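You operate a simulated robot arm through the tools that you are given. There is no shell and no other tool.

The job below is to be done with a simulated robot arm. You get a single attempt, and the scene is never put back.

TASK
Gauge the silver corked tube, set the stop to the reading and press its cork home.
Fine: one stroke, no crushed cork; put the gauge back and draw the carriage out again. Set down upright: depth gauge.
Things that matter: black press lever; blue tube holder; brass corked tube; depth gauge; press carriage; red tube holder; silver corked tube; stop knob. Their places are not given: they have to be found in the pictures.

Only the result counts: the job must be done as asked and must still hold three seconds after the hand-in. Knocking over, shifting, dropping, spilling or breaking anything else fails it.

THE ROBOT
A 6-joint arm with a two-finger parallel gripper, fixed in place. Base frame: the origin is on the floor under the middle of its stand, x ahead of it, y to its left, z up. Lengths are in mm, angles in degrees, forces in N, time in s.
With the tool pointing down near the work surface it reaches from about 300 to 660 mm from the base axis. Its first joint turns from -115.0 to 115.0 degrees. Payload 3.43 kg.
The TCP is the grasp point between the finger pads, 34 mm short of the fingertips. In the tool frame z runs along the fingers and y along their closing line. The gripper opens to 128 mm. The fingers are 24 mm wide and 12 mm thick; the gripper's body (48 by 130 mm) begins 96 mm behind the TCP.
Orientation is told as [roll, pitch, yaw] about the base's x, y, z axes, in that order, counted from this pose: with the fingers straight down and closing along the base's y, the tool's x points along the base's -x, its y along +y and its z along -z.

THE INTERFACE
- The arm moves only by the tool nudge_tool. Its arguments are lists of equal length, an entry for each row: "offset": the shift along the tool's x, y, z in mm, a list of three; "delta_rot": the turn, a rotation vector about the tool's x, y, z in degrees, a list of three; "grip": the closure in counts, from 0 (fully open) to 255 (shut). In form: {"offset": [[x, y, z], ...], "delta_rot": [[ax, ay, az], ...], "grip": [grip, ...]}. A call has 1 to 20 rows; each row shifts and turns the commanded pose from where the row before left it, along the tool's axes as they then stand. Each row takes 0.2 s and may step no farther than 50 mm and 8.6 degrees from the row before; otherwise, or with a gripper value out of range, the whole call is refused. Where a pose cannot be reached the arm comes as near as it can. A force on the tool above 50 N (or 10 N above the force at the start of the call, whichever is more), or a blocked arm, ends the call early, and 0.2 s more pass. Each finger travels about 153 mm/s and halts on what it meets, pressing with about 34 N; the grip force reading is that of the motor and also rises with nothing between the fingers. The clock runs only during rows and for 0.2 s after the last one: add rows that do not move to give the fingers time. It gives the time, the measured TCP pose, the force on the tool (base axes), the opening and the grip force at its end, in the units of the frame above (readings bear some noise), with the torque about the TCP (base axes, N m) and any sound that the robot's microphone picked up.
- Cameras (640 x 400 px; columns grow to the right, rows downward): "scene" is fixed at [51.6, 649.7, 1722.3]; the picture's right is [-0.95, -0.30, 0.00], its down [-0.15, 0.47, -0.87] and it looks along [0.26, -0.83, -0.49] (base axes); focal length 322 px, centre (320, 200). "wrist" rides on the gripper at [76, -11, -160] in the tool frame; the picture's right is [0.15, 0.99, 0.00], its down [-0.88, 0.13, -0.46] and it looks along [-0.45, 0.07, 0.89] (tool axes); focal length 234 px, centre (320, 200).
- get_image(camera): a new picture of that camera. No time passes.
- move_column(by): slides the trunk up (or, below 0, down) by that many mm; the arm rides with it, the base frame stays. It gives what a move gives, with no picture.
- measure_at(camera, pixels): for up to 12 pixels [column, row] of the newest picture of that camera ("zoom" is the newest enlarged one), the place [x, y, z] in the base frame of the surface seen there, good to about 2 mm. No time passes.
- enlarge(camera, box): a new picture of the part [left, top, right, bottom] of that camera's present view, enlarged. No time passes.
- job_done(): hands the job in; it is judged then, once.

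Leave the gripper open and the arm clear of the work at the hand-in unless told otherwise.

The tools are called by a JSON object that holds its "op" and its "data". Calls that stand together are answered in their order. nudge_tool: Moves the arm, as the interface text tells. Its arguments: {"type":"object","properties":{"offset":{"type":"array","items":{"type":"array","items":{"type":"number"}}},"delta_rot":{"type":"array","items":{"type":"array","items":{"type":"number"}}},"grip":{"type":"array","items":{"type":"number"}}},"required":["offset","delta_rot","grip"]} The other tools are called the same way: move_column (by) moves the trunk up or down; get_image (camera) takes a picture; measure_at (camera, pixels) gives the place of the surface under pixels of a picture; enlarge (camera, box) takes an enlarged picture of a part of a camera's view; job_done () hands the job in.

At the start:

```text
time_s: 0.0
eef_pos: [246.4, -281.7, 1343.4]
orientation: [0.1, -0.1, 0.0]
force: [-0.3, 0.1, 0.1]
moment: [0.01, -0.02, -0.03]
finger_gap: 128.1
finger_force: 0.0
trunk travel left (down, up): [-925.0, 65.0]
```

scene: 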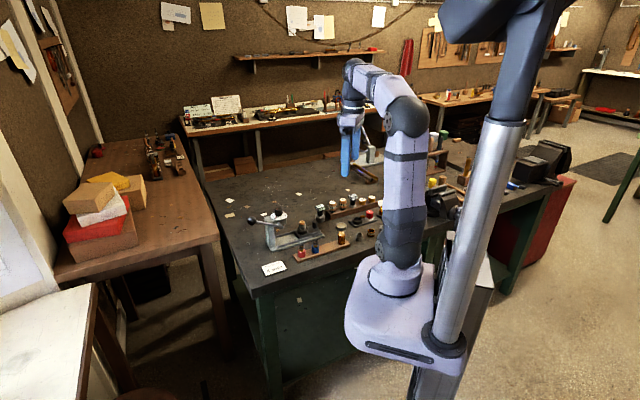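
wrist: 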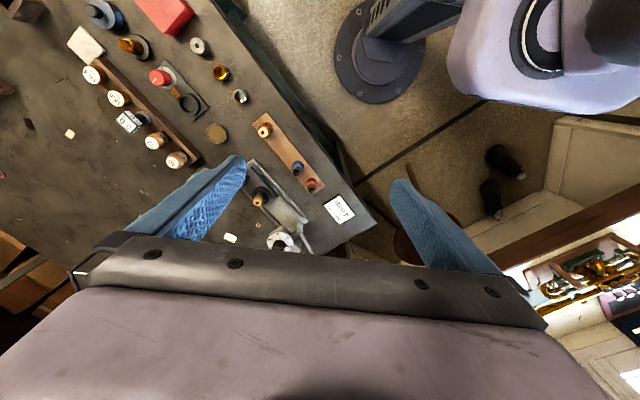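

I see a bench with a press-like device near scene pixel (285,235) and various small items around it. I'll enlarge those areas first.

{"op": "enlarge", "data": {"camera": "scene", "box": [230, 180, 390, 280]}}

{"op": "enlarge", "data": {"camera": "wrist", "box": [60, 0, 380, 260]}}

```text
4.00 times, centred on (310, 230) of scene
```

zoom: 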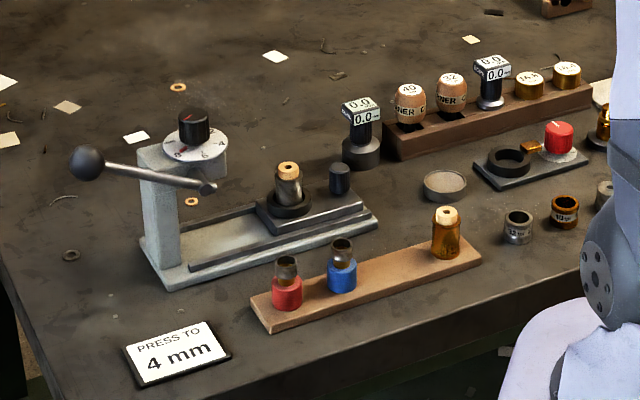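

```text
1.54 times, centred on (220, 130) of wrist
```

zoom: 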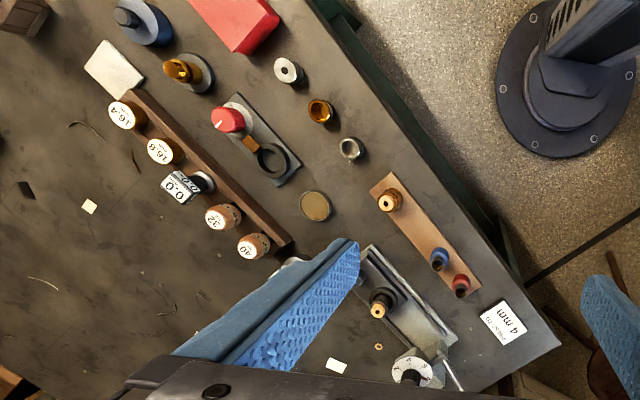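

I can see the press with its knob and lever, a carriage holding a corked tube, a rack with red and blue holders and another corked tube, two "0.0" gauges, and a sign. I'll zoom in further on each part.

{"op": "enlarge", "data": {"camera": "scene", "box": [240, 200, 300, 240]}}

{"op": "enlarge", "data": {"camera": "scene", "box": [290, 210, 350, 260]}}

{"op": "enlarge", "data": {"camera": "scene", "box": [310, 185, 390, 235]}}

```text
10.00 times, centred on (270, 220) of scene
```

zoom: 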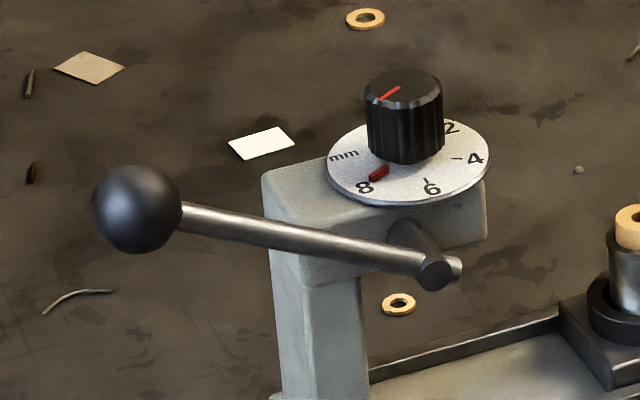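

```text
8.00 times, centred on (320, 235) of scene
```

zoom: 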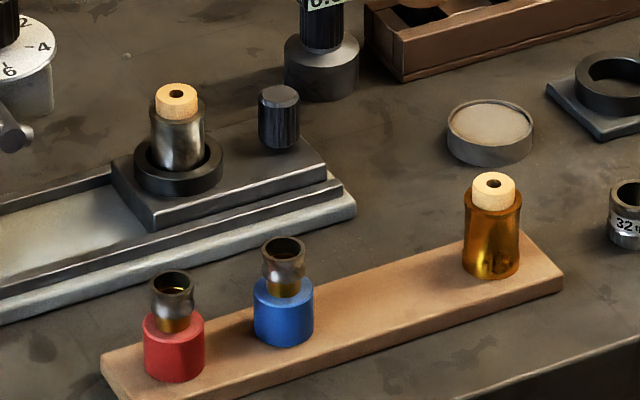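

```text
8.00 times, centred on (350, 210) of scene
```

zoom: 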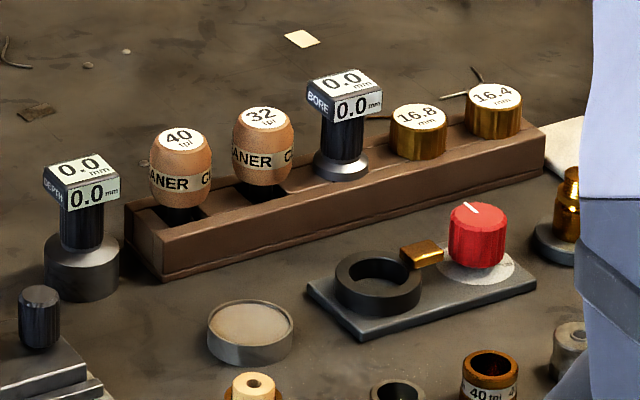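

The gauge labelled "DEPTH" stands alone on the bench, and the "BORE" gauge in the rack is a different tool. The silver corked tube is already in the carriage ring. Next I'll measure the key points on the newest zoom and in the full scene.

{"op": "measure_at", "data": {"camera": "zoom", "pixels": [[80, 165], [95, 195], [80, 228], [85, 285], [40, 295], [335, 80], [250, 325], [60, 390]]}}

{"op": "enlarge", "data": {"camera": "scene", "box": [290, 210, 350, 260]}}

```text
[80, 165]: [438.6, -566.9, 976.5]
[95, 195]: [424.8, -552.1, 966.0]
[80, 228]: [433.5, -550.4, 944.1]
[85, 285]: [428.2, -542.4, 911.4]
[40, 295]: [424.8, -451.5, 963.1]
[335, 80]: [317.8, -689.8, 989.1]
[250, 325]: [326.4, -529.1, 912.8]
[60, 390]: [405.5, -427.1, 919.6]
```

```text
8.00 times, centred on (320, 235) of scene
```

zoom: 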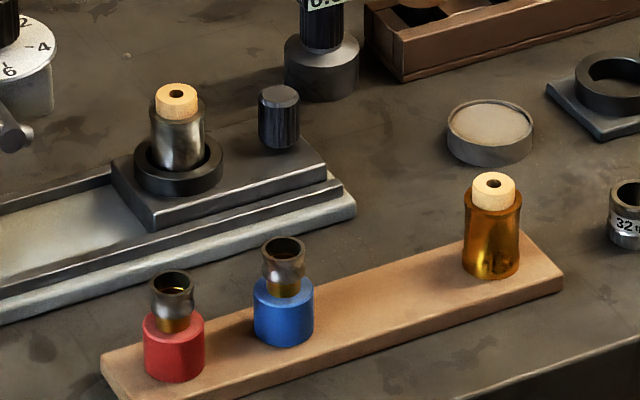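

Next I'll measure the carriage, tube, holders and bench surface in this zoom.

{"op": "measure_at", "data": {"camera": "zoom", "pixels": [[176, 96], [190, 110], [178, 140], [178, 190], [278, 92], [278, 130], [235, 205], [230, 235], [174, 345], [283, 315], [490, 190], [400, 180]]}}

{"op": "enlarge", "data": {"camera": "scene", "box": [240, 200, 300, 260]}}

```text
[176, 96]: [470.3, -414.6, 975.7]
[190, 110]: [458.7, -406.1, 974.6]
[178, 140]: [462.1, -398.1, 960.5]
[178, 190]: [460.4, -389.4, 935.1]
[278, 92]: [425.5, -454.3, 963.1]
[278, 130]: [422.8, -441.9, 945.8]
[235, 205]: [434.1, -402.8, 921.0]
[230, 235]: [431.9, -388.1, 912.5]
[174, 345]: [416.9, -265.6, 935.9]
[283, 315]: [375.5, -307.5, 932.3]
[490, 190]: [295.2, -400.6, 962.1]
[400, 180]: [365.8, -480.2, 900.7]
```

```text
6.67 times, centred on (270, 230) of scene
```

zoom: 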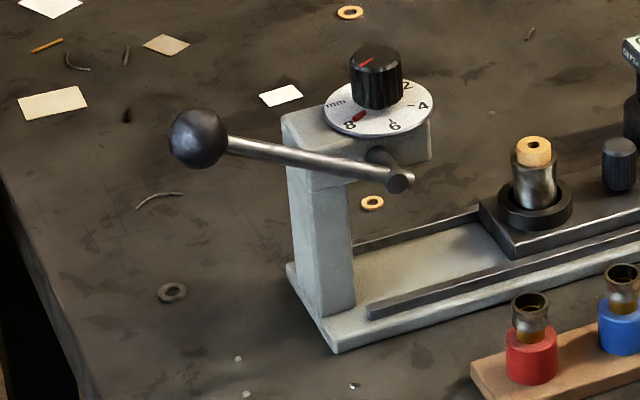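

{"op": "measure_at", "data": {"camera": "zoom", "pixels": [[376, 55], [376, 85], [340, 115], [415, 110], [198, 130], [230, 145], [300, 160], [400, 180], [320, 250], [295, 120], [345, 300], [358, 117]]}}

{"op": "get_image", "data": {"camera": "wrist"}}

```text
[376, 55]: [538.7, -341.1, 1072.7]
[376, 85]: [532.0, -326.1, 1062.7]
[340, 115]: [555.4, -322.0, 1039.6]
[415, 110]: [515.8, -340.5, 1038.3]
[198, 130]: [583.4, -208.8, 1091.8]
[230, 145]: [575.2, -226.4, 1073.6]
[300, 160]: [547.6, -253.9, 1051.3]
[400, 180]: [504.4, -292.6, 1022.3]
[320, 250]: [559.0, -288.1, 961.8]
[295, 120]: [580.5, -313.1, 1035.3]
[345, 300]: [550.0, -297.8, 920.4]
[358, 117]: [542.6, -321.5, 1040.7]
```

```text
taken
```

wrist: 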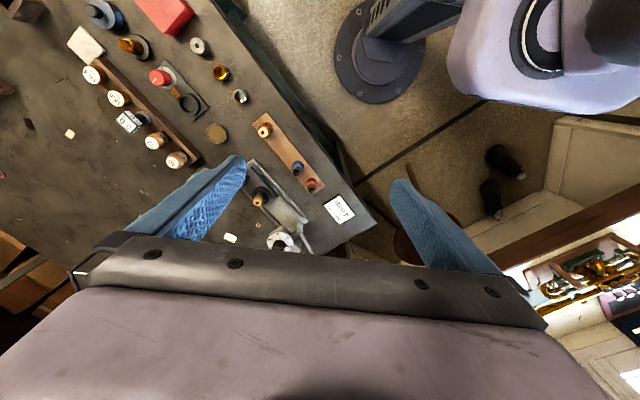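

The bench top is at about z=900. The press head is near (535,-335), the tube near (465,-408) and the gauge near (435,-560). I'll lower the trunk and move the arm toward the bench for a closer look, and check reach on the way.

{"op": "move_column", "data": {"by": -150}}

```text
time_s: 1.8
eef_pos: [244.0, -281.7, 1195.0]
orientation: [0.0, 0.0, 0.1]
force: [1.0, -0.1, -0.4]
moment: [0.01, 0.0, -0.01]
finger_gap: 128.2
finger_force: 0.1
trunk travel left (down, up): [-775.0, 215.0]
```

The arm is at z=1195 with nothing in the way. I'll move toward (330,-420) at the same height and look down.

{"op": "nudge_tool", "data": {"offset": [[-20, -34, 0], [-20, -34, 0], [-20, -34, 0], [-20, -34, 0]], "delta_rot": [[0, 0, 0], [0, 0, 0], [0, 0, 0], [0, 0, 0]], "grip": [0, 0, 0, 0]}}

{"op": "get_image", "data": {"camera": "wrist"}}

{"op": "get_image", "data": {"camera": "scene"}}

```text
time_s: 2.8
eef_pos: [326.0, -418.9, 1188.8]
orientation: [0.2, 0.1, 0.0]
force: [-0.3, -0.1, -0.5]
moment: [0.04, 0.03, -0.01]
finger_gap: 128.1
finger_force: 0.0
out of reach, approached as far as the arm can: row 4
trunk travel left (down, up): [-775.0, 215.0]
```

```text
taken
```

wrist: 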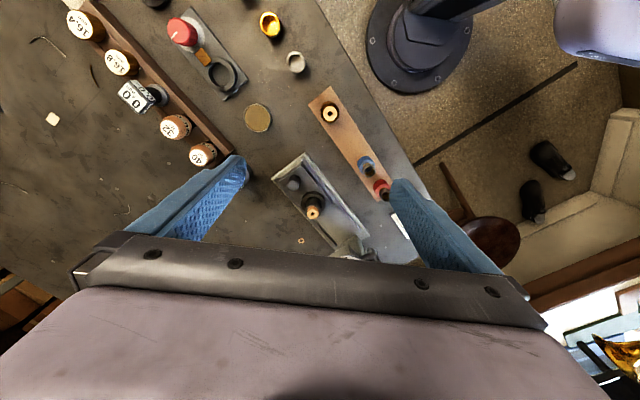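

```text
taken
```

scene: 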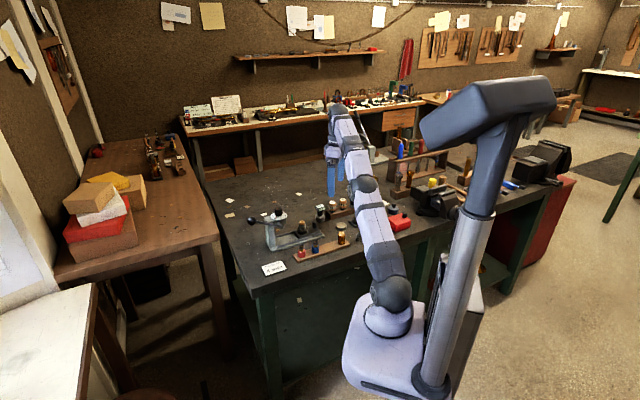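

The reach limit was hit at radius 530 because the arm is stretched upward. I'll measure where the arm's joints are so I can pick the best trunk height.

{"op": "measure_at", "data": {"camera": "scene", "pixels": [[390, 293], [388, 315], [366, 183], [344, 115], [332, 150], [325, 190], [378, 340], [470, 190]]}}

{"op": "enlarge", "data": {"camera": "scene", "box": [290, 90, 450, 400]}}

```text
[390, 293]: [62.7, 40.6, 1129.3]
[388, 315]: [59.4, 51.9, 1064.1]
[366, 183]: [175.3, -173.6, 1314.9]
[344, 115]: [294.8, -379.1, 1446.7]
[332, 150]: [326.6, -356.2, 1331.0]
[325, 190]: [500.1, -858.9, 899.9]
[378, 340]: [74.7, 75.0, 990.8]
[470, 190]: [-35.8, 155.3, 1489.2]
```

```text
1.29 times, centred on (370, 245) of scene
```

zoom: 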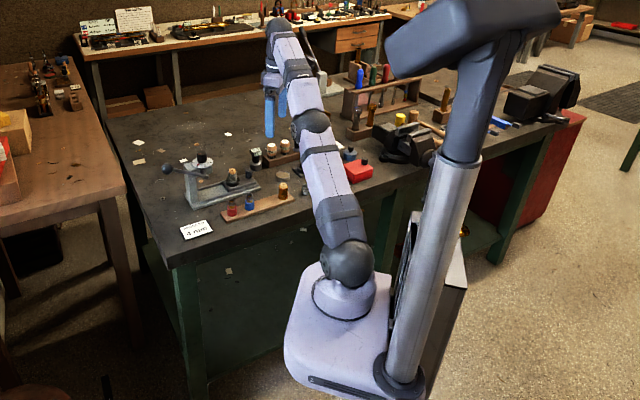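

The shoulder is best placed about level with the wrist, so the trunk should go back up while the tool comes down. I'll raise the trunk 140 mm and lower the tool with nudges.

{"op": "move_column", "data": {"by": 140}}

{"op": "nudge_tool", "data": {"offset": [[0, 0, 40], [0, 0, 40], [0, 0, 40], [0, 0, 40], [0, 0, 20]], "delta_rot": [[0, 0, 0], [0, 0, 0], [0, 0, 0], [0, 0, 0], [0, 0, 0]], "grip": [0, 0, 0, 0, 0]}}

{"op": "get_image", "data": {"camera": "wrist"}}

```text
time_s: 4.4
eef_pos: [324.4, -416.6, 1331.4]
orientation: [0.0, 0.0, 0.0]
force: [0.2, 0.0, -1.1]
moment: [0.03, 0.0, 0.01]
finger_gap: 127.8
finger_force: 0.2
trunk travel left (down, up): [-915.0, 75.0]
```

```text
time_s: 5.6
eef_pos: [326.1, -419.0, 1150.8]
orientation: [-0.2, -0.2, 0.0]
force: [0.2, 0.1, -0.1]
moment: [0.0, -0.01, -0.03]
finger_gap: 127.9
finger_force: 0.1
trunk travel left (down, up): [-915.0, 75.0]
```

```text
taken
```

wrist: 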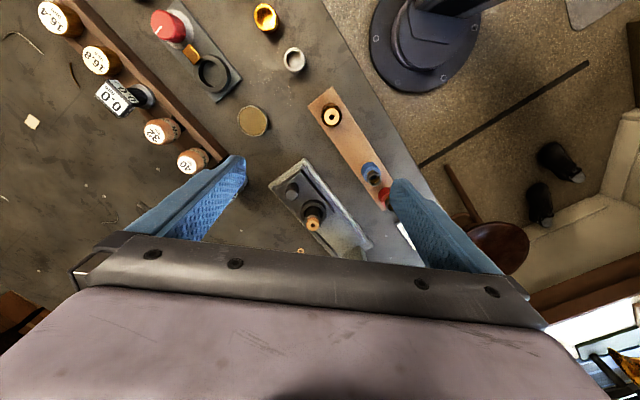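

The view is clear but the left finger hides the depth gauge. I'll enlarge the scene view of the gauge to get its shape and orientation.

{"op": "enlarge", "data": {"camera": "scene", "box": [304, 196, 336, 226]}}

```text
13.33 times, centred on (320, 211) of scene
```

zoom: 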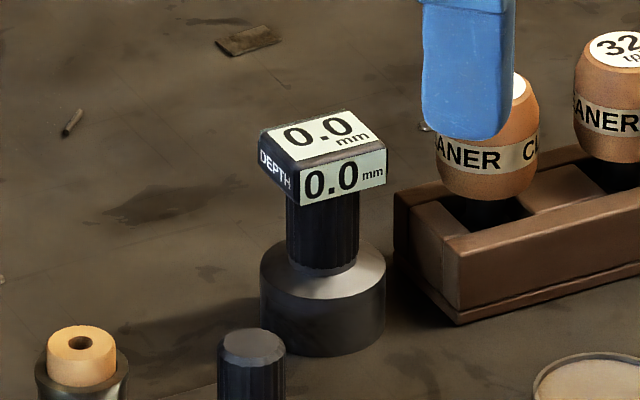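

{"op": "measure_at", "data": {"camera": "zoom", "pixels": [[265, 137], [345, 114], [383, 147], [300, 172], [302, 203], [385, 183], [264, 165], [325, 225], [325, 262], [322, 285], [322, 345], [320, 362]]}}

```text
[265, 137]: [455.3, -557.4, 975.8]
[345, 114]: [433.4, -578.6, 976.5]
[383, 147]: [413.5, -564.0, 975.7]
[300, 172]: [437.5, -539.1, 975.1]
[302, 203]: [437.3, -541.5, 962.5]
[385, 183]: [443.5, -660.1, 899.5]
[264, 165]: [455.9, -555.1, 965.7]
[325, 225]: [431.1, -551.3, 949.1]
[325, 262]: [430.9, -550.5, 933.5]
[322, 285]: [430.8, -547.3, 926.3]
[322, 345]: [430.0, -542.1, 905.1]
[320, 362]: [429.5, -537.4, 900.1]
```

The gauge's centre is about (435,-561). Its head is about 34 x 26 mm, with the long side along the base (1,1) diagonal, at z 962–976. I'll turn the tool -45° in yaw so the fingers close along (1,1).

{"op": "nudge_tool", "data": {"offset": [[0, 0, 0], [0, 0, 0], [0, 0, 0], [0, 0, 0], [0, 0, 0], [0, 0, 0]], "delta_rot": [[0, 0, 8.5], [0, 0, 8.5], [0, 0, 8.5], [0, 0, 8.5], [0, 0, 8.5], [0, 0, 2.5]], "grip": [0, 0, 0, 0, 0, 0]}}

{"op": "get_image", "data": {"camera": "wrist"}}

```text
time_s: 7.0
eef_pos: [324.7, -417.5, 1150.6]
orientation: [0.0, 0.0, -45.1]
force: [0.5, -0.3, -0.1]
moment: [-0.02, -0.02, 0.0]
finger_gap: 128.3
finger_force: 0.0
trunk travel left (down, up): [-915.0, 75.0]
```

```text
taken
```

wrist: 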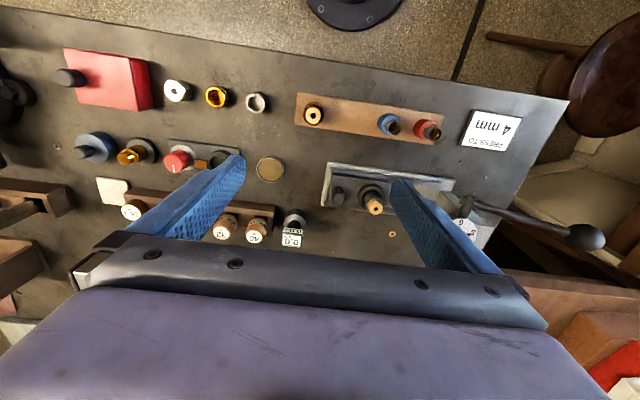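

Now the wrist camera shows everything: the depth gauge at about (292,225), the tube at (373,200), the knob at (470,205) and the sign at (490,135). I'll enlarge those.

{"op": "enlarge", "data": {"camera": "wrist", "box": [250, 150, 420, 260]}}

{"op": "enlarge", "data": {"camera": "wrist", "box": [430, 160, 610, 280]}}

{"op": "enlarge", "data": {"camera": "wrist", "box": [290, 80, 550, 240]}}

```text
3.64 times, centred on (335, 205) of wrist
```

zoom: 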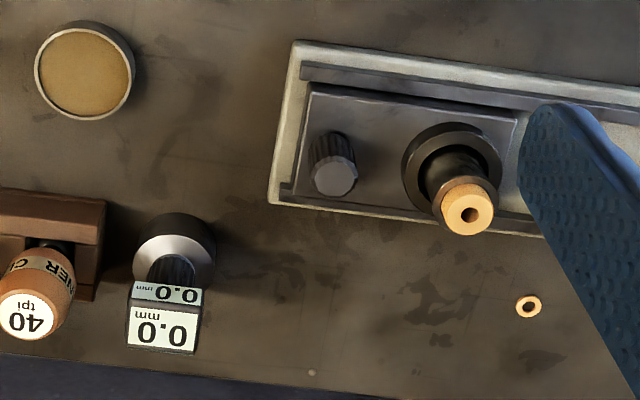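

```text
3.33 times, centred on (520, 220) of wrist
```

zoom: 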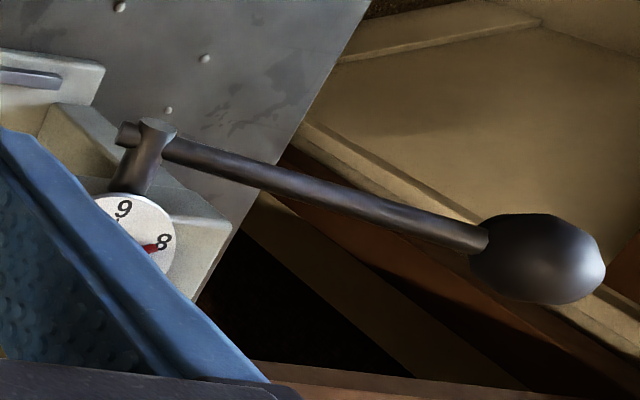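

```text
2.46 times, centred on (420, 160) of wrist
```

zoom: 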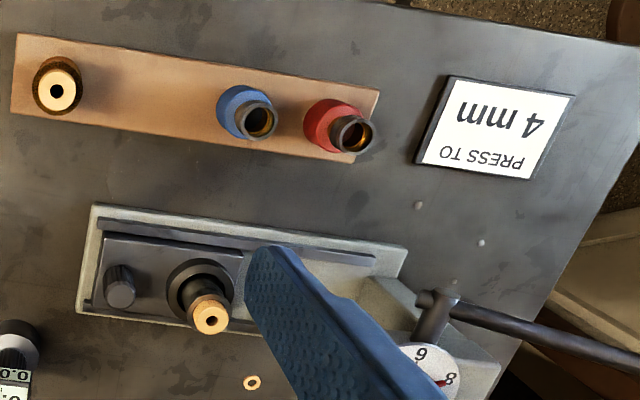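

I'll measure the rack edge near the gauge, along with the gauge, the tube and the carriage, in the wrist picture.

{"op": "measure_at", "data": {"camera": "wrist", "pixels": [[277, 205], [275, 215], [257, 232], [264, 222], [286, 241], [301, 242], [294, 219], [376, 206], [370, 207], [373, 192], [338, 197], [360, 188]]}}

{"op": "enlarge", "data": {"camera": "wrist", "box": [250, 170, 330, 250]}}

```text
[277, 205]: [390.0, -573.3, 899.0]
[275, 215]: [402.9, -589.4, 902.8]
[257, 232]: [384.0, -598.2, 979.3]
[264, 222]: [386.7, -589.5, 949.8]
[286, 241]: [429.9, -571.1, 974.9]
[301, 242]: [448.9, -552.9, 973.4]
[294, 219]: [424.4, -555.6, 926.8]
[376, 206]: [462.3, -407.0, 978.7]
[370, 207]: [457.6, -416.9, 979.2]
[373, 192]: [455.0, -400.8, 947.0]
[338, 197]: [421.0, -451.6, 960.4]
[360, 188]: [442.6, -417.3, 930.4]
```

```text
5.00 times, centred on (290, 210) of wrist
```

zoom: 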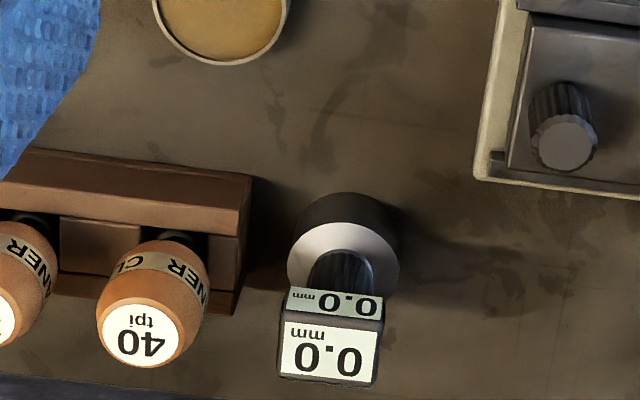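

{"op": "measure_at", "data": {"camera": "zoom", "pixels": [[100, 190], [225, 220], [225, 260], [210, 300], [240, 195], [240, 300], [345, 235], [345, 207], [340, 280], [330, 300], [290, 362], [375, 370]]}}

```text
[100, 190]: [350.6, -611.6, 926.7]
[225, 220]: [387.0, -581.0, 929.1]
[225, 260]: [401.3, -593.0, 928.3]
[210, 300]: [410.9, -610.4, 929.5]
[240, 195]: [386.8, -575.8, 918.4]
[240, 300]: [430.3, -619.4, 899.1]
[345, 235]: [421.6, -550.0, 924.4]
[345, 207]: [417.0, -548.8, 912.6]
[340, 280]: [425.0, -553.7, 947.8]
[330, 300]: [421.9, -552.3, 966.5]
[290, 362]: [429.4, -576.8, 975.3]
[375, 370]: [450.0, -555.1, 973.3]
```

The rack top is only at z 929, so fingertips at about 936 clear it. I'll tilt the tool 20° outward, since the gauge is at radius 708, and move to a spot above the gauge at TCP z≈1060.

{"op": "nudge_tool", "data": {"offset": [[0, 0, 0], [0, 0, 0], [0, 0, 0], [-27.1, -4.6, 29], [-27.1, -4.6, 29], [-27.1, -4.6, 29], [-27.1, -4.6, 29], [-27.1, -4.6, 29]], "delta_rot": [[0, -8, 0], [0, -8, 0], [0, -4, 0], [0, 0, 0], [0, 0, 0], [0, 0, 0], [0, 0, 0], [0, 0, 0]], "grip": [40, 80, 120, 135, 135, 135, 135, 135]}}

{"op": "get_image", "data": {"camera": "wrist"}}

{"op": "get_image", "data": {"camera": "scene"}}

```text
time_s: 8.8
eef_pos: [433.0, -559.8, 1059.8]
orientation: [0.1, -20.0, -45.1]
force: [-0.2, -0.7, -0.2]
moment: [0.02, 0.03, -0.05]
finger_gap: 60.3
finger_force: 0.0
trunk travel left (down, up): [-915.0, 75.0]
```

```text
taken
```

wrist: 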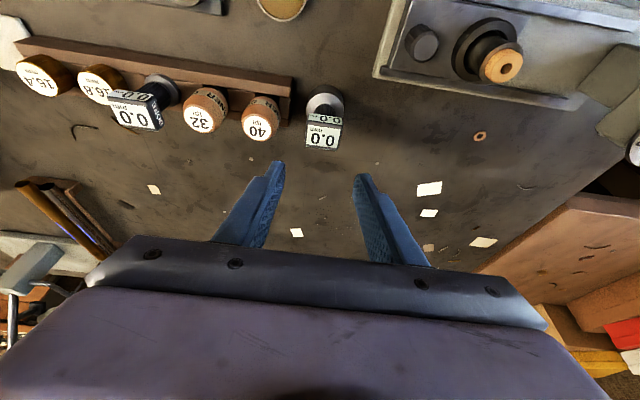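

```text
taken
```

scene: 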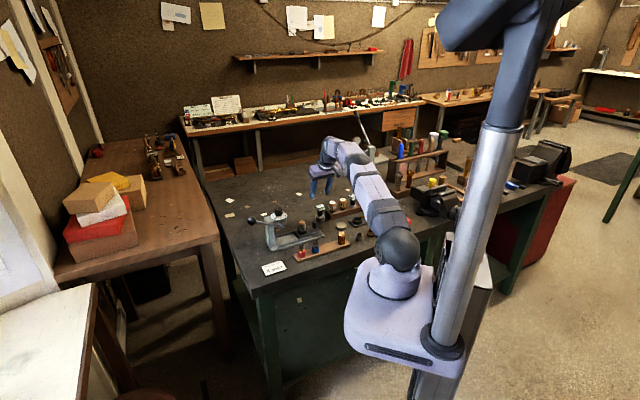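

The pose was reached exactly. The gauge is at about (322,128) in the wrist picture. I'll enlarge it and refine its position before descending.

{"op": "enlarge", "data": {"camera": "wrist", "box": [280, 75, 370, 165]}}

```text
4.44 times, centred on (325, 120) of wrist
```

zoom: 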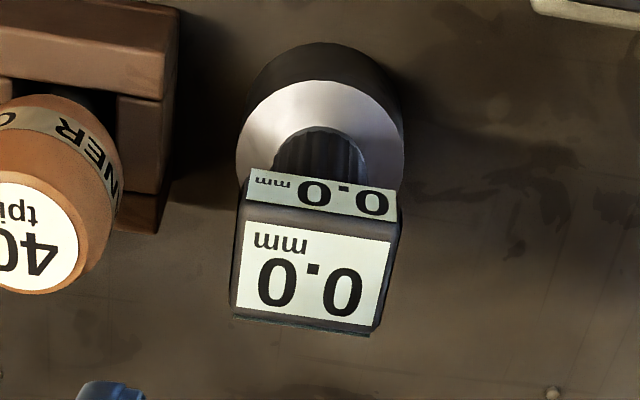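

{"op": "measure_at", "data": {"camera": "zoom", "pixels": [[240, 215], [395, 228], [235, 315], [370, 330], [312, 265], [320, 150], [320, 95], [245, 130], [398, 150], [168, 100], [160, 225], [322, 190]]}}

```text
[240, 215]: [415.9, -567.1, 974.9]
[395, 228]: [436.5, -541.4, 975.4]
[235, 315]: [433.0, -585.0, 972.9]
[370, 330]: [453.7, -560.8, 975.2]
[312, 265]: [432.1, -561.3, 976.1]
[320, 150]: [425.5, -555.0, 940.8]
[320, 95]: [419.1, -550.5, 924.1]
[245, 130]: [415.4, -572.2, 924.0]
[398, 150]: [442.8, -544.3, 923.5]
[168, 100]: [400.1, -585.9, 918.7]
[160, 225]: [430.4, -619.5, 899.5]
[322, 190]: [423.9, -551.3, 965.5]
```

The gauge's head centre averages (434.8,-561.5) and the TCP is right above it. I'll narrow the fingers to about 48 mm and descend vertically to z≈968.

{"op": "nudge_tool", "data": {"offset": [[0, 0, 0], [9.7, 0, 29.1], [9.7, 0, 29.1], [9.7, 0, 29.1], [0, 0, 0]], "delta_rot": [[0, 0, 0], [0, 0, 0], [0, 0, 0], [0, 0, 0], [0, 0, 0]], "grip": [160, 160, 160, 160, 160]}}

{"op": "get_image", "data": {"camera": "wrist"}}

{"op": "enlarge", "data": {"camera": "scene", "box": [290, 180, 350, 230]}}

```text
time_s: 10.0
eef_pos: [434.6, -560.4, 969.0]
orientation: [-0.1, -20.2, -45.0]
force: [-0.1, 0.1, 1.2]
moment: [-0.04, -0.03, 0.0]
finger_gap: 47.5
finger_force: 0.1
trunk travel left (down, up): [-915.0, 75.0]
```

```text
taken
```

wrist: 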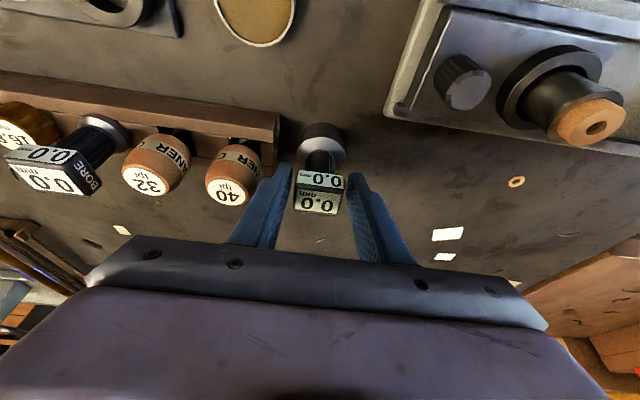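

```text
8.00 times, centred on (320, 205) of scene
```

zoom: 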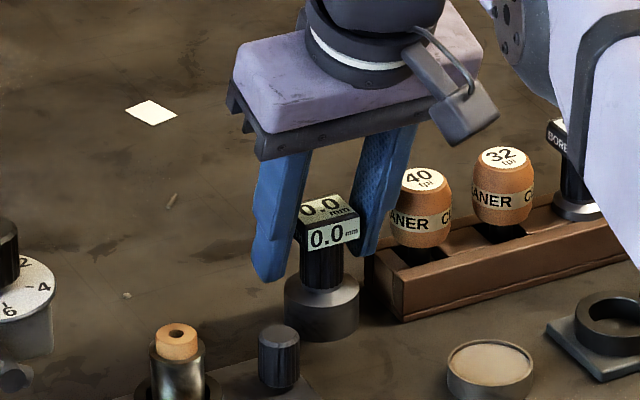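

The gauge head sits centrally between the fingers, and the front display stays visible to the scene camera. I'll close gently on the head.

{"op": "nudge_tool", "data": {"offset": [[0, 0, 0], [0, 0, 0], [0, 0, 0], [0, 0, 0], [0, 0, 0], [0, 0, 0], [0, 0, 0]], "delta_rot": [[0, 0, 0], [0, 0, 0], [0, 0, 0], [0, 0, 0], [0, 0, 0], [0, 0, 0], [0, 0, 0]], "grip": [168, 176, 182, 188, 196, 210, 225]}}

{"op": "enlarge", "data": {"camera": "scene", "box": [290, 180, 350, 230]}}

```text
time_s: 11.6
eef_pos: [435.3, -559.1, 969.0]
orientation: [0.0, -20.1, -45.1]
force: [-0.6, -0.2, 0.4]
moment: [-0.03, 0.01, 0.0]
finger_gap: 35.8
finger_force: 34.2
trunk travel left (down, up): [-915.0, 75.0]
```

```text
8.00 times, centred on (320, 205) of scene
```

zoom: 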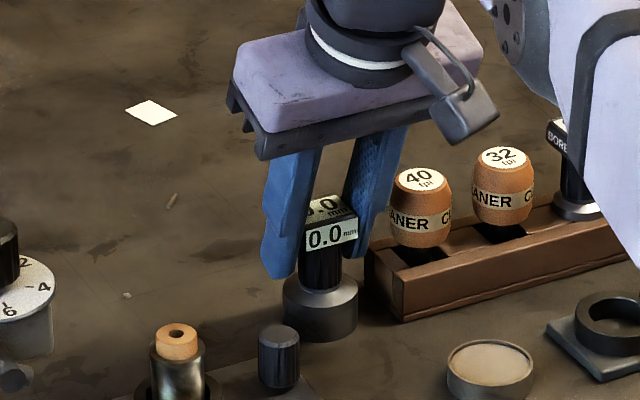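

The head is gripped at a 35.8 mm gap with 34 N, and the gauge stands at TCP ≈ (435,-560,969). I'll lift it straight up about 116 mm and check it.

{"op": "nudge_tool", "data": {"offset": [[-3.4, 0, -9.4], [-8, 0, -22], [-14.2, 0, -39], [-14.2, 0, -39], [0, 0, 0]], "delta_rot": [[0, 0, 0], [0, 0, 0], [0, 0, 0], [0, 0, 0], [0, 0, 0]], "grip": [225, 225, 225, 225, 225]}}

{"op": "enlarge", "data": {"camera": "scene", "box": [290, 160, 350, 230]}}

{"op": "get_image", "data": {"camera": "wrist"}}

```text
time_s: 12.8
eef_pos: [434.8, -561.2, 1085.7]
orientation: [0.0, -20.1, -45.0]
force: [-0.2, -0.3, -2.4]
moment: [0.03, 0.01, -0.01]
finger_gap: 35.6
finger_force: 33.7
trunk travel left (down, up): [-915.0, 75.0]
```

```text
5.71 times, centred on (320, 195) of scene
```

zoom: 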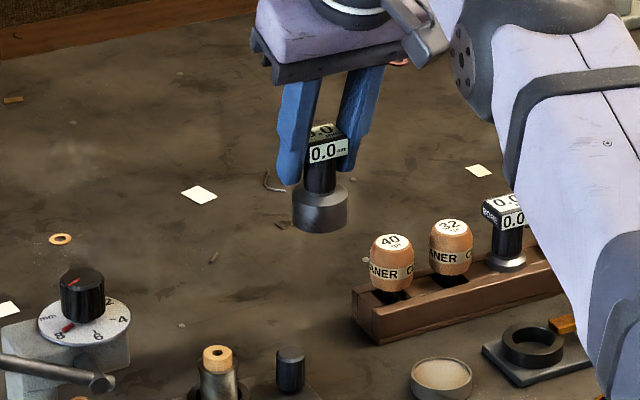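

```text
taken
```

wrist: 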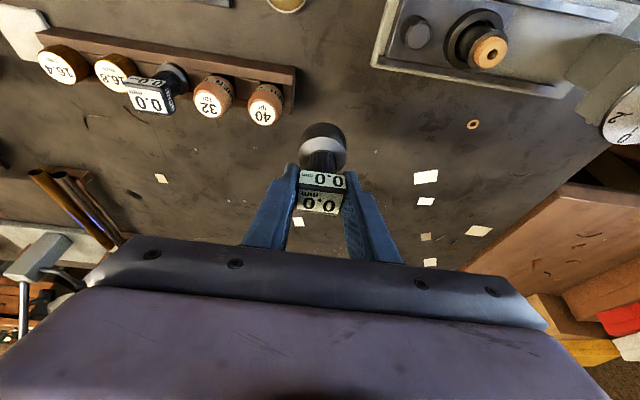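

The whole gauge came up, base included, and hangs upright. Now I'll locate the tube precisely in both views.

{"op": "enlarge", "data": {"camera": "wrist", "box": [440, 10, 540, 90]}}

```text
5.00 times, centred on (490, 50) of wrist
```

zoom: 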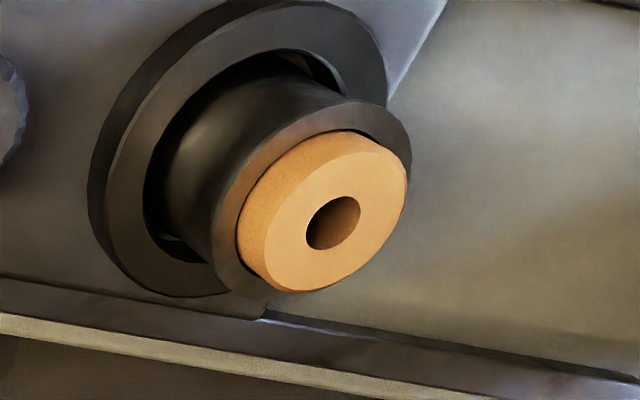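

{"op": "measure_at", "data": {"camera": "zoom", "pixels": [[275, 230], [385, 180], [310, 285], [330, 170], [370, 250], [300, 210], [385, 120], [240, 160], [245, 285], [335, 120], [230, 200], [280, 130]]}}

{"op": "enlarge", "data": {"camera": "scene", "box": [290, 210, 330, 245]}}

```text
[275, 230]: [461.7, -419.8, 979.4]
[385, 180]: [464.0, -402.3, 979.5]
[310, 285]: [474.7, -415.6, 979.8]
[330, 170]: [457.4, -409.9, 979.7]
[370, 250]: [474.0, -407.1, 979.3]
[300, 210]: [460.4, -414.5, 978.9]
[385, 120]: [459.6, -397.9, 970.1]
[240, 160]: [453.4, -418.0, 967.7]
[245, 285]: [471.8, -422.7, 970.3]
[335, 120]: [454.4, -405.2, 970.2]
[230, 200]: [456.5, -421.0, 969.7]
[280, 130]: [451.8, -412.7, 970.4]
```

```text
11.43 times, centred on (310, 228) of scene
```

zoom: 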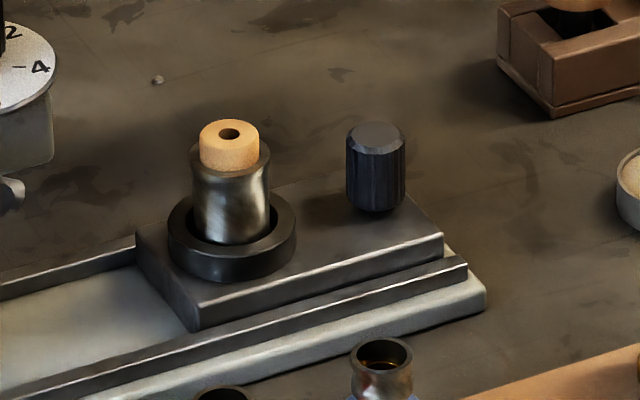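

{"op": "measure_at", "data": {"camera": "zoom", "pixels": [[230, 124], [230, 146], [204, 134], [256, 134], [215, 142], [246, 126], [230, 160], [200, 165], [262, 165], [375, 140], [355, 140], [397, 140]]}}

```text
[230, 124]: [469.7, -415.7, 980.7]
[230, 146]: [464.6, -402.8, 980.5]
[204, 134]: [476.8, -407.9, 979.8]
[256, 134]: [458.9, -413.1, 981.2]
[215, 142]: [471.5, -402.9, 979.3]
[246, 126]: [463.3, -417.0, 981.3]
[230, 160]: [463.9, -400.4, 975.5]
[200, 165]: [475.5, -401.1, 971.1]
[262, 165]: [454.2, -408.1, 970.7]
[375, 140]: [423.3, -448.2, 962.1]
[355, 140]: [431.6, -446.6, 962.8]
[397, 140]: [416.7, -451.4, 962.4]
```

Both views put the tube axis at about (467,-410.5), with the cork top at z≈980 and the rim at ≈970. Now I'll measure the held gauge in the same views to get the displacement it needs.

{"op": "enlarge", "data": {"camera": "scene", "box": [308, 176, 332, 202]}}

```text
15.38 times, centred on (320, 189) of scene
```

zoom: 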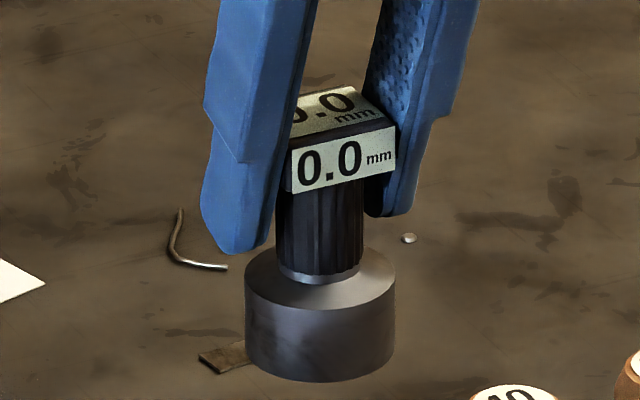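

{"op": "measure_at", "data": {"camera": "zoom", "pixels": [[250, 290], [390, 290], [320, 308], [320, 260], [250, 330], [390, 330], [320, 375], [320, 345], [294, 152], [394, 130], [297, 190], [395, 168]]}}

{"op": "measure_at", "data": {"camera": "wrist", "pixels": [[303, 190], [340, 190], [298, 207], [338, 213], [304, 145], [344, 148], [323, 127], [323, 175]]}}

```text
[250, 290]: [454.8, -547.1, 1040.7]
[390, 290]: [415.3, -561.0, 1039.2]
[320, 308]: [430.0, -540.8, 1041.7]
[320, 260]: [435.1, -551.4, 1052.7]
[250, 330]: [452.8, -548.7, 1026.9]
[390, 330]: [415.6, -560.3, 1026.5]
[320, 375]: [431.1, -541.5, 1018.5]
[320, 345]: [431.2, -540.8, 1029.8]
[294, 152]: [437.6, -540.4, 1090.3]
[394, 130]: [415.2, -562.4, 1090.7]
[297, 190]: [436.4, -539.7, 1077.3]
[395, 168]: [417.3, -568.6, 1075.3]
```

```text
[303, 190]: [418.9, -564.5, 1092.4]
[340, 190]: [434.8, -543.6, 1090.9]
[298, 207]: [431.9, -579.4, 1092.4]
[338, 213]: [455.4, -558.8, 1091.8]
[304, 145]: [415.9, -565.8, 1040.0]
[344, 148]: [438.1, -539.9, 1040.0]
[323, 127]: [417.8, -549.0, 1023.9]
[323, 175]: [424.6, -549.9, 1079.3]
```

The scene and wrist views agree that the gauge must move by about (+31,+151). I'll carry it level over the tube, with the gauge bottom at z≈1016 and the cork top at 980.

{"op": "nudge_tool", "data": {"offset": [[15.96, 25.74, -5.8], [15.96, 25.74, -5.8], [15.96, 25.74, -5.8], [15.96, 25.74, -5.8], [15.96, 25.74, -5.8], [0, 0, 0]], "delta_rot": [[0, 0, 0], [0, 0, 0], [0, 0, 0], [0, 0, 0], [0, 0, 0], [0, 0, 0]], "grip": [225, 225, 225, 225, 225, 225]}}

{"op": "enlarge", "data": {"camera": "scene", "box": [285, 190, 335, 240]}}

{"op": "get_image", "data": {"camera": "wrist"}}

```text
time_s: 14.2
eef_pos: [465.6, -409.8, 1085.6]
orientation: [0.1, -20.0, -44.9]
force: [-1.3, 0.5, -2.4]
moment: [0.0, -0.01, -0.01]
finger_gap: 35.9
finger_force: 34.2
trunk travel left (down, up): [-915.0, 75.0]
```

```text
8.00 times, centred on (310, 215) of scene
```

zoom: 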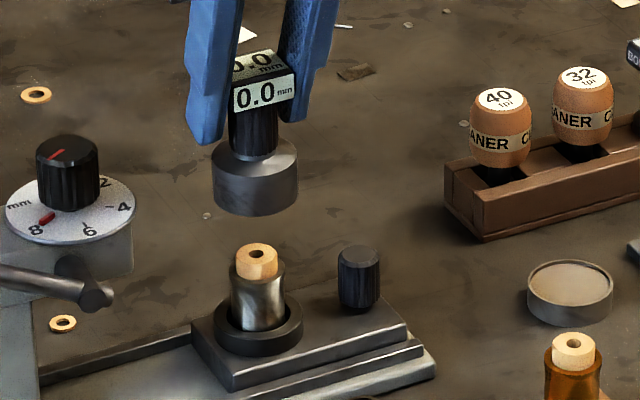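

```text
taken
```

wrist: 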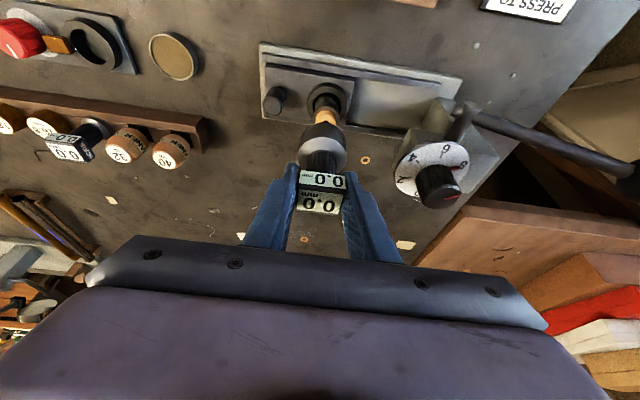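

The gauge sits directly above the cork, with the base centre at zoom x≈255.5 and the tube at x≈257. This view also shows the dial well, so I'll enlarge both the dial and the gauge area.

{"op": "enlarge", "data": {"camera": "wrist", "box": [385, 110, 505, 220]}}

{"op": "enlarge", "data": {"camera": "wrist", "box": [270, 60, 380, 220]}}

{"op": "enlarge", "data": {"camera": "scene", "box": [280, 200, 310, 225]}}

```text
3.64 times, centred on (445, 165) of wrist
```

zoom: 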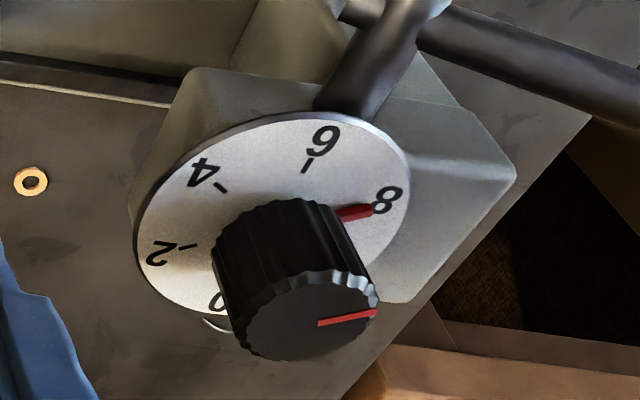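

```text
2.50 times, centred on (325, 140) of wrist
```

zoom: 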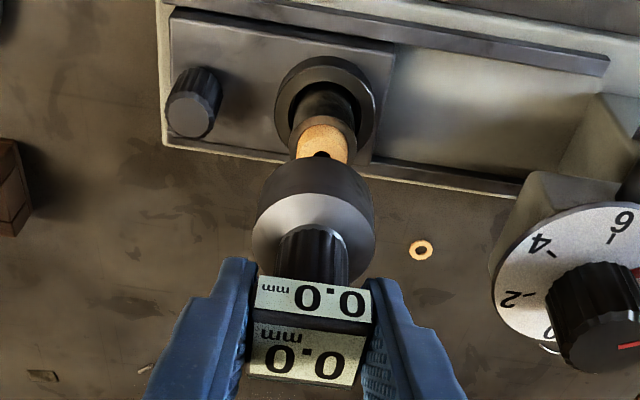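

```text
16.00 times, centred on (295, 212) of scene
```

zoom: 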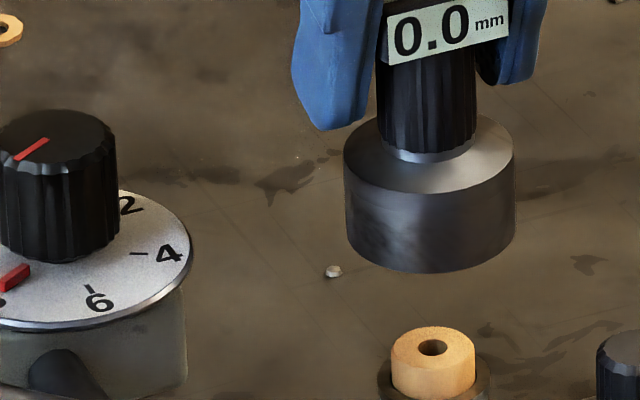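

The dial runs 0-2-4-6-8 mm, and its red pointer is now at about 8. I'll lower the gauge 30 mm first, to just above the cork, and check alignment.

{"op": "nudge_tool", "data": {"offset": [[3.42, 0, 9.4], [3.42, 0, 9.4], [3.42, 0, 9.4], [0, 0, 0]], "delta_rot": [[0, 0, 0], [0, 0, 0], [0, 0, 0], [0, 0, 0]], "grip": [225, 225, 225, 225]}}

{"op": "enlarge", "data": {"camera": "scene", "box": [285, 205, 330, 240]}}

{"op": "enlarge", "data": {"camera": "wrist", "box": [270, 60, 380, 220]}}

```text
time_s: 15.2
eef_pos: [465.8, -408.5, 1055.4]
orientation: [0.0, -20.0, -45.0]
force: [0.4, 0.0, -1.6]
moment: [0.01, 0.01, 0.01]
finger_gap: 35.8
finger_force: 34.5
trunk travel left (down, up): [-915.0, 75.0]
```

```text
11.43 times, centred on (308, 222) of scene
```

zoom: 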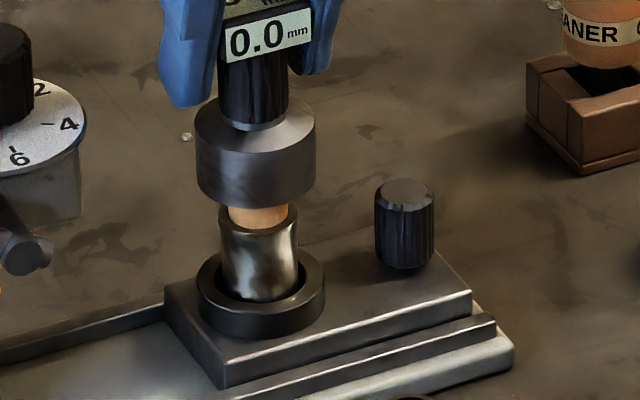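

```text
2.50 times, centred on (325, 140) of wrist
```

zoom: 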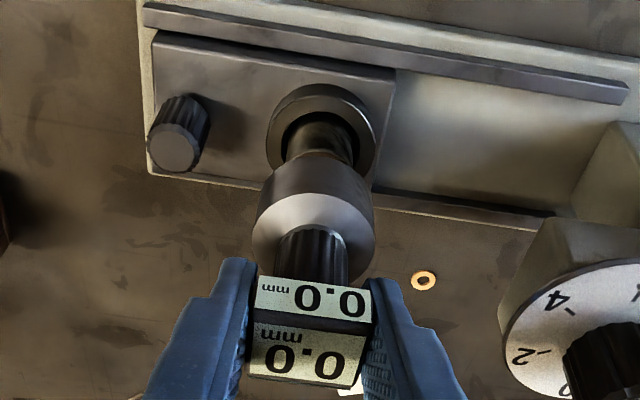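

{"op": "enlarge", "data": {"camera": "scene", "box": [298, 208, 318, 238]}}

```text
13.33 times, centred on (308, 223) of scene
```

zoom: 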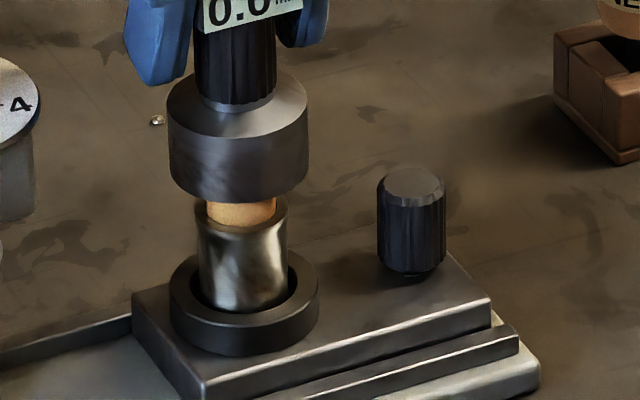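

{"op": "measure_at", "data": {"camera": "zoom", "pixels": [[238, 145], [238, 165], [238, 185], [242, 217], [242, 245], [242, 232], [242, 338], [176, 160], [300, 160], [205, 240], [280, 240], [242, 260]]}}

```text
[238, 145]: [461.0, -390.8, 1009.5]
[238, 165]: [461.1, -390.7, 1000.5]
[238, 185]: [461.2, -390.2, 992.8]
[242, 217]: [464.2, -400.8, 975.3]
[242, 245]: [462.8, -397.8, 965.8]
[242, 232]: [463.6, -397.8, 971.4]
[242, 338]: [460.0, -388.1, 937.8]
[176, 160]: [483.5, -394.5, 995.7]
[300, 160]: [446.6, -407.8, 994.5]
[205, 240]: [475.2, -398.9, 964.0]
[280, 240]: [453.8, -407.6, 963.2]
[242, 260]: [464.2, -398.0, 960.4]
```

The gauge and tube axes agree to within 1 mm. I'll lower in 2 mm steps, watching force and display.

{"op": "nudge_tool", "data": {"offset": [[0.68, 0, 1.88], [0.68, 0, 1.88], [0.68, 0, 1.88], [0.68, 0, 1.88], [0.68, 0, 1.88], [0, 0, 0]], "delta_rot": [[0, 0, 0], [0, 0, 0], [0, 0, 0], [0, 0, 0], [0, 0, 0], [0, 0, 0]], "grip": [225, 225, 225, 225, 225, 225]}}

{"op": "enlarge", "data": {"camera": "scene", "box": [298, 208, 318, 238]}}

```text
time_s: 16.6
eef_pos: [465.4, -409.1, 1045.2]
orientation: [0.0, -20.1, -45.0]
force: [0.5, 0.1, -3.5]
moment: [0.01, -0.01, -0.01]
finger_gap: 35.9
finger_force: 33.9
trunk travel left (down, up): [-915.0, 75.0]
```

```text
13.33 times, centred on (308, 223) of scene
```

zoom: 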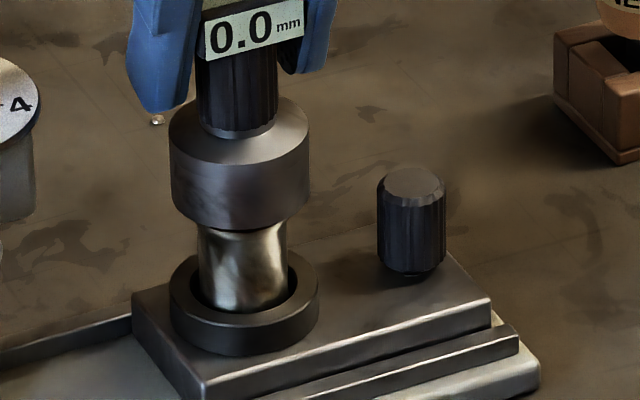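

No contact is felt yet and the display reads 0.0. I'll continue in 1 mm steps.

{"op": "nudge_tool", "data": {"offset": [[0.34, 0, 0.94], [0.34, 0, 0.94], [0.34, 0, 0.94], [0.34, 0, 0.94], [0, 0, 0]], "delta_rot": [[0, 0, 0], [0, 0, 0], [0, 0, 0], [0, 0, 0], [0, 0, 0]], "grip": [225, 225, 225, 225, 225]}}

{"op": "enlarge", "data": {"camera": "scene", "box": [298, 208, 318, 238]}}

```text
time_s: 17.8
eef_pos: [467.1, -409.1, 1041.6]
orientation: [-0.1, -20.1, -44.9]
force: [0.1, 0.3, -1.6]
moment: [-0.02, -0.02, 0.01]
finger_gap: 35.5
finger_force: 33.7
trunk travel left (down, up): [-915.0, 75.0]
```

```text
13.33 times, centred on (308, 223) of scene
```

zoom: 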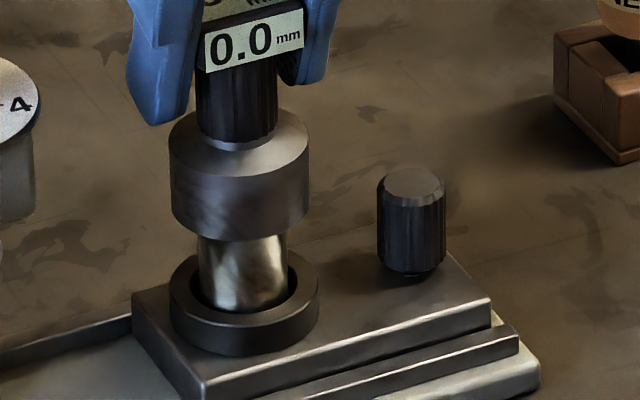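

{"op": "nudge_tool", "data": {"offset": [[0.34, 0, 0.94], [0.34, 0, 0.94], [0.34, 0, 0.94], [0, 0, 0]], "delta_rot": [[0, 0, 0], [0, 0, 0], [0, 0, 0], [0, 0, 0]], "grip": [225, 225, 225, 225]}}

{"op": "enlarge", "data": {"camera": "scene", "box": [298, 208, 318, 238]}}

```text
time_s: 18.8
eef_pos: [466.1, -410.3, 1039.4]
orientation: [0.0, -20.2, -44.9]
force: [-0.1, -0.8, -2.4]
moment: [-0.03, -0.02, 0.0]
finger_gap: 35.8
finger_force: 34.2
trunk travel left (down, up): [-915.0, 75.0]
```

```text
13.33 times, centred on (308, 223) of scene
```

zoom: 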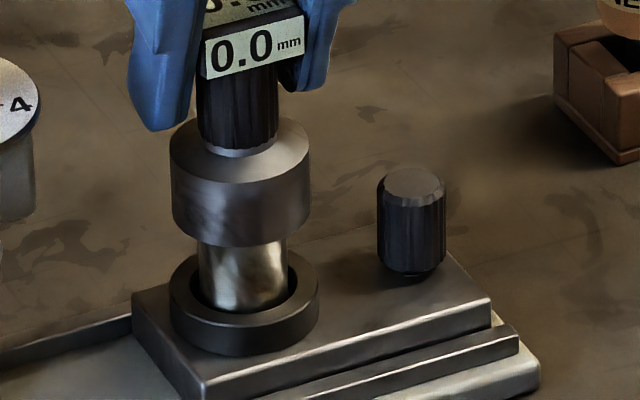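

{"op": "nudge_tool", "data": {"offset": [[0.34, 0, 0.94], [0.34, 0, 0.94], [0.34, 0, 0.94], [0, 0, 0]], "delta_rot": [[0, 0, 0], [0, 0, 0], [0, 0, 0], [0, 0, 0]], "grip": [225, 225, 225, 225]}}

{"op": "enlarge", "data": {"camera": "scene", "box": [298, 208, 318, 238]}}

```text
time_s: 19.8
eef_pos: [465.9, -409.3, 1035.5]
orientation: [0.0, -20.1, -45.0]
force: [-0.6, 0.3, -2.2]
moment: [-0.01, -0.03, -0.01]
finger_gap: 35.5
finger_force: 34.2
trunk travel left (down, up): [-915.0, 75.0]
```

```text
13.33 times, centred on (308, 223) of scene
```

zoom: 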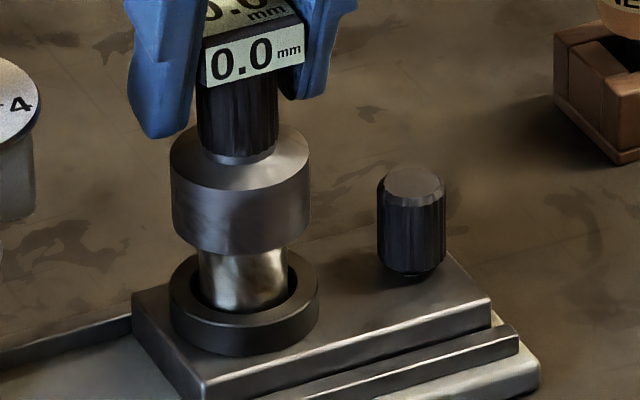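

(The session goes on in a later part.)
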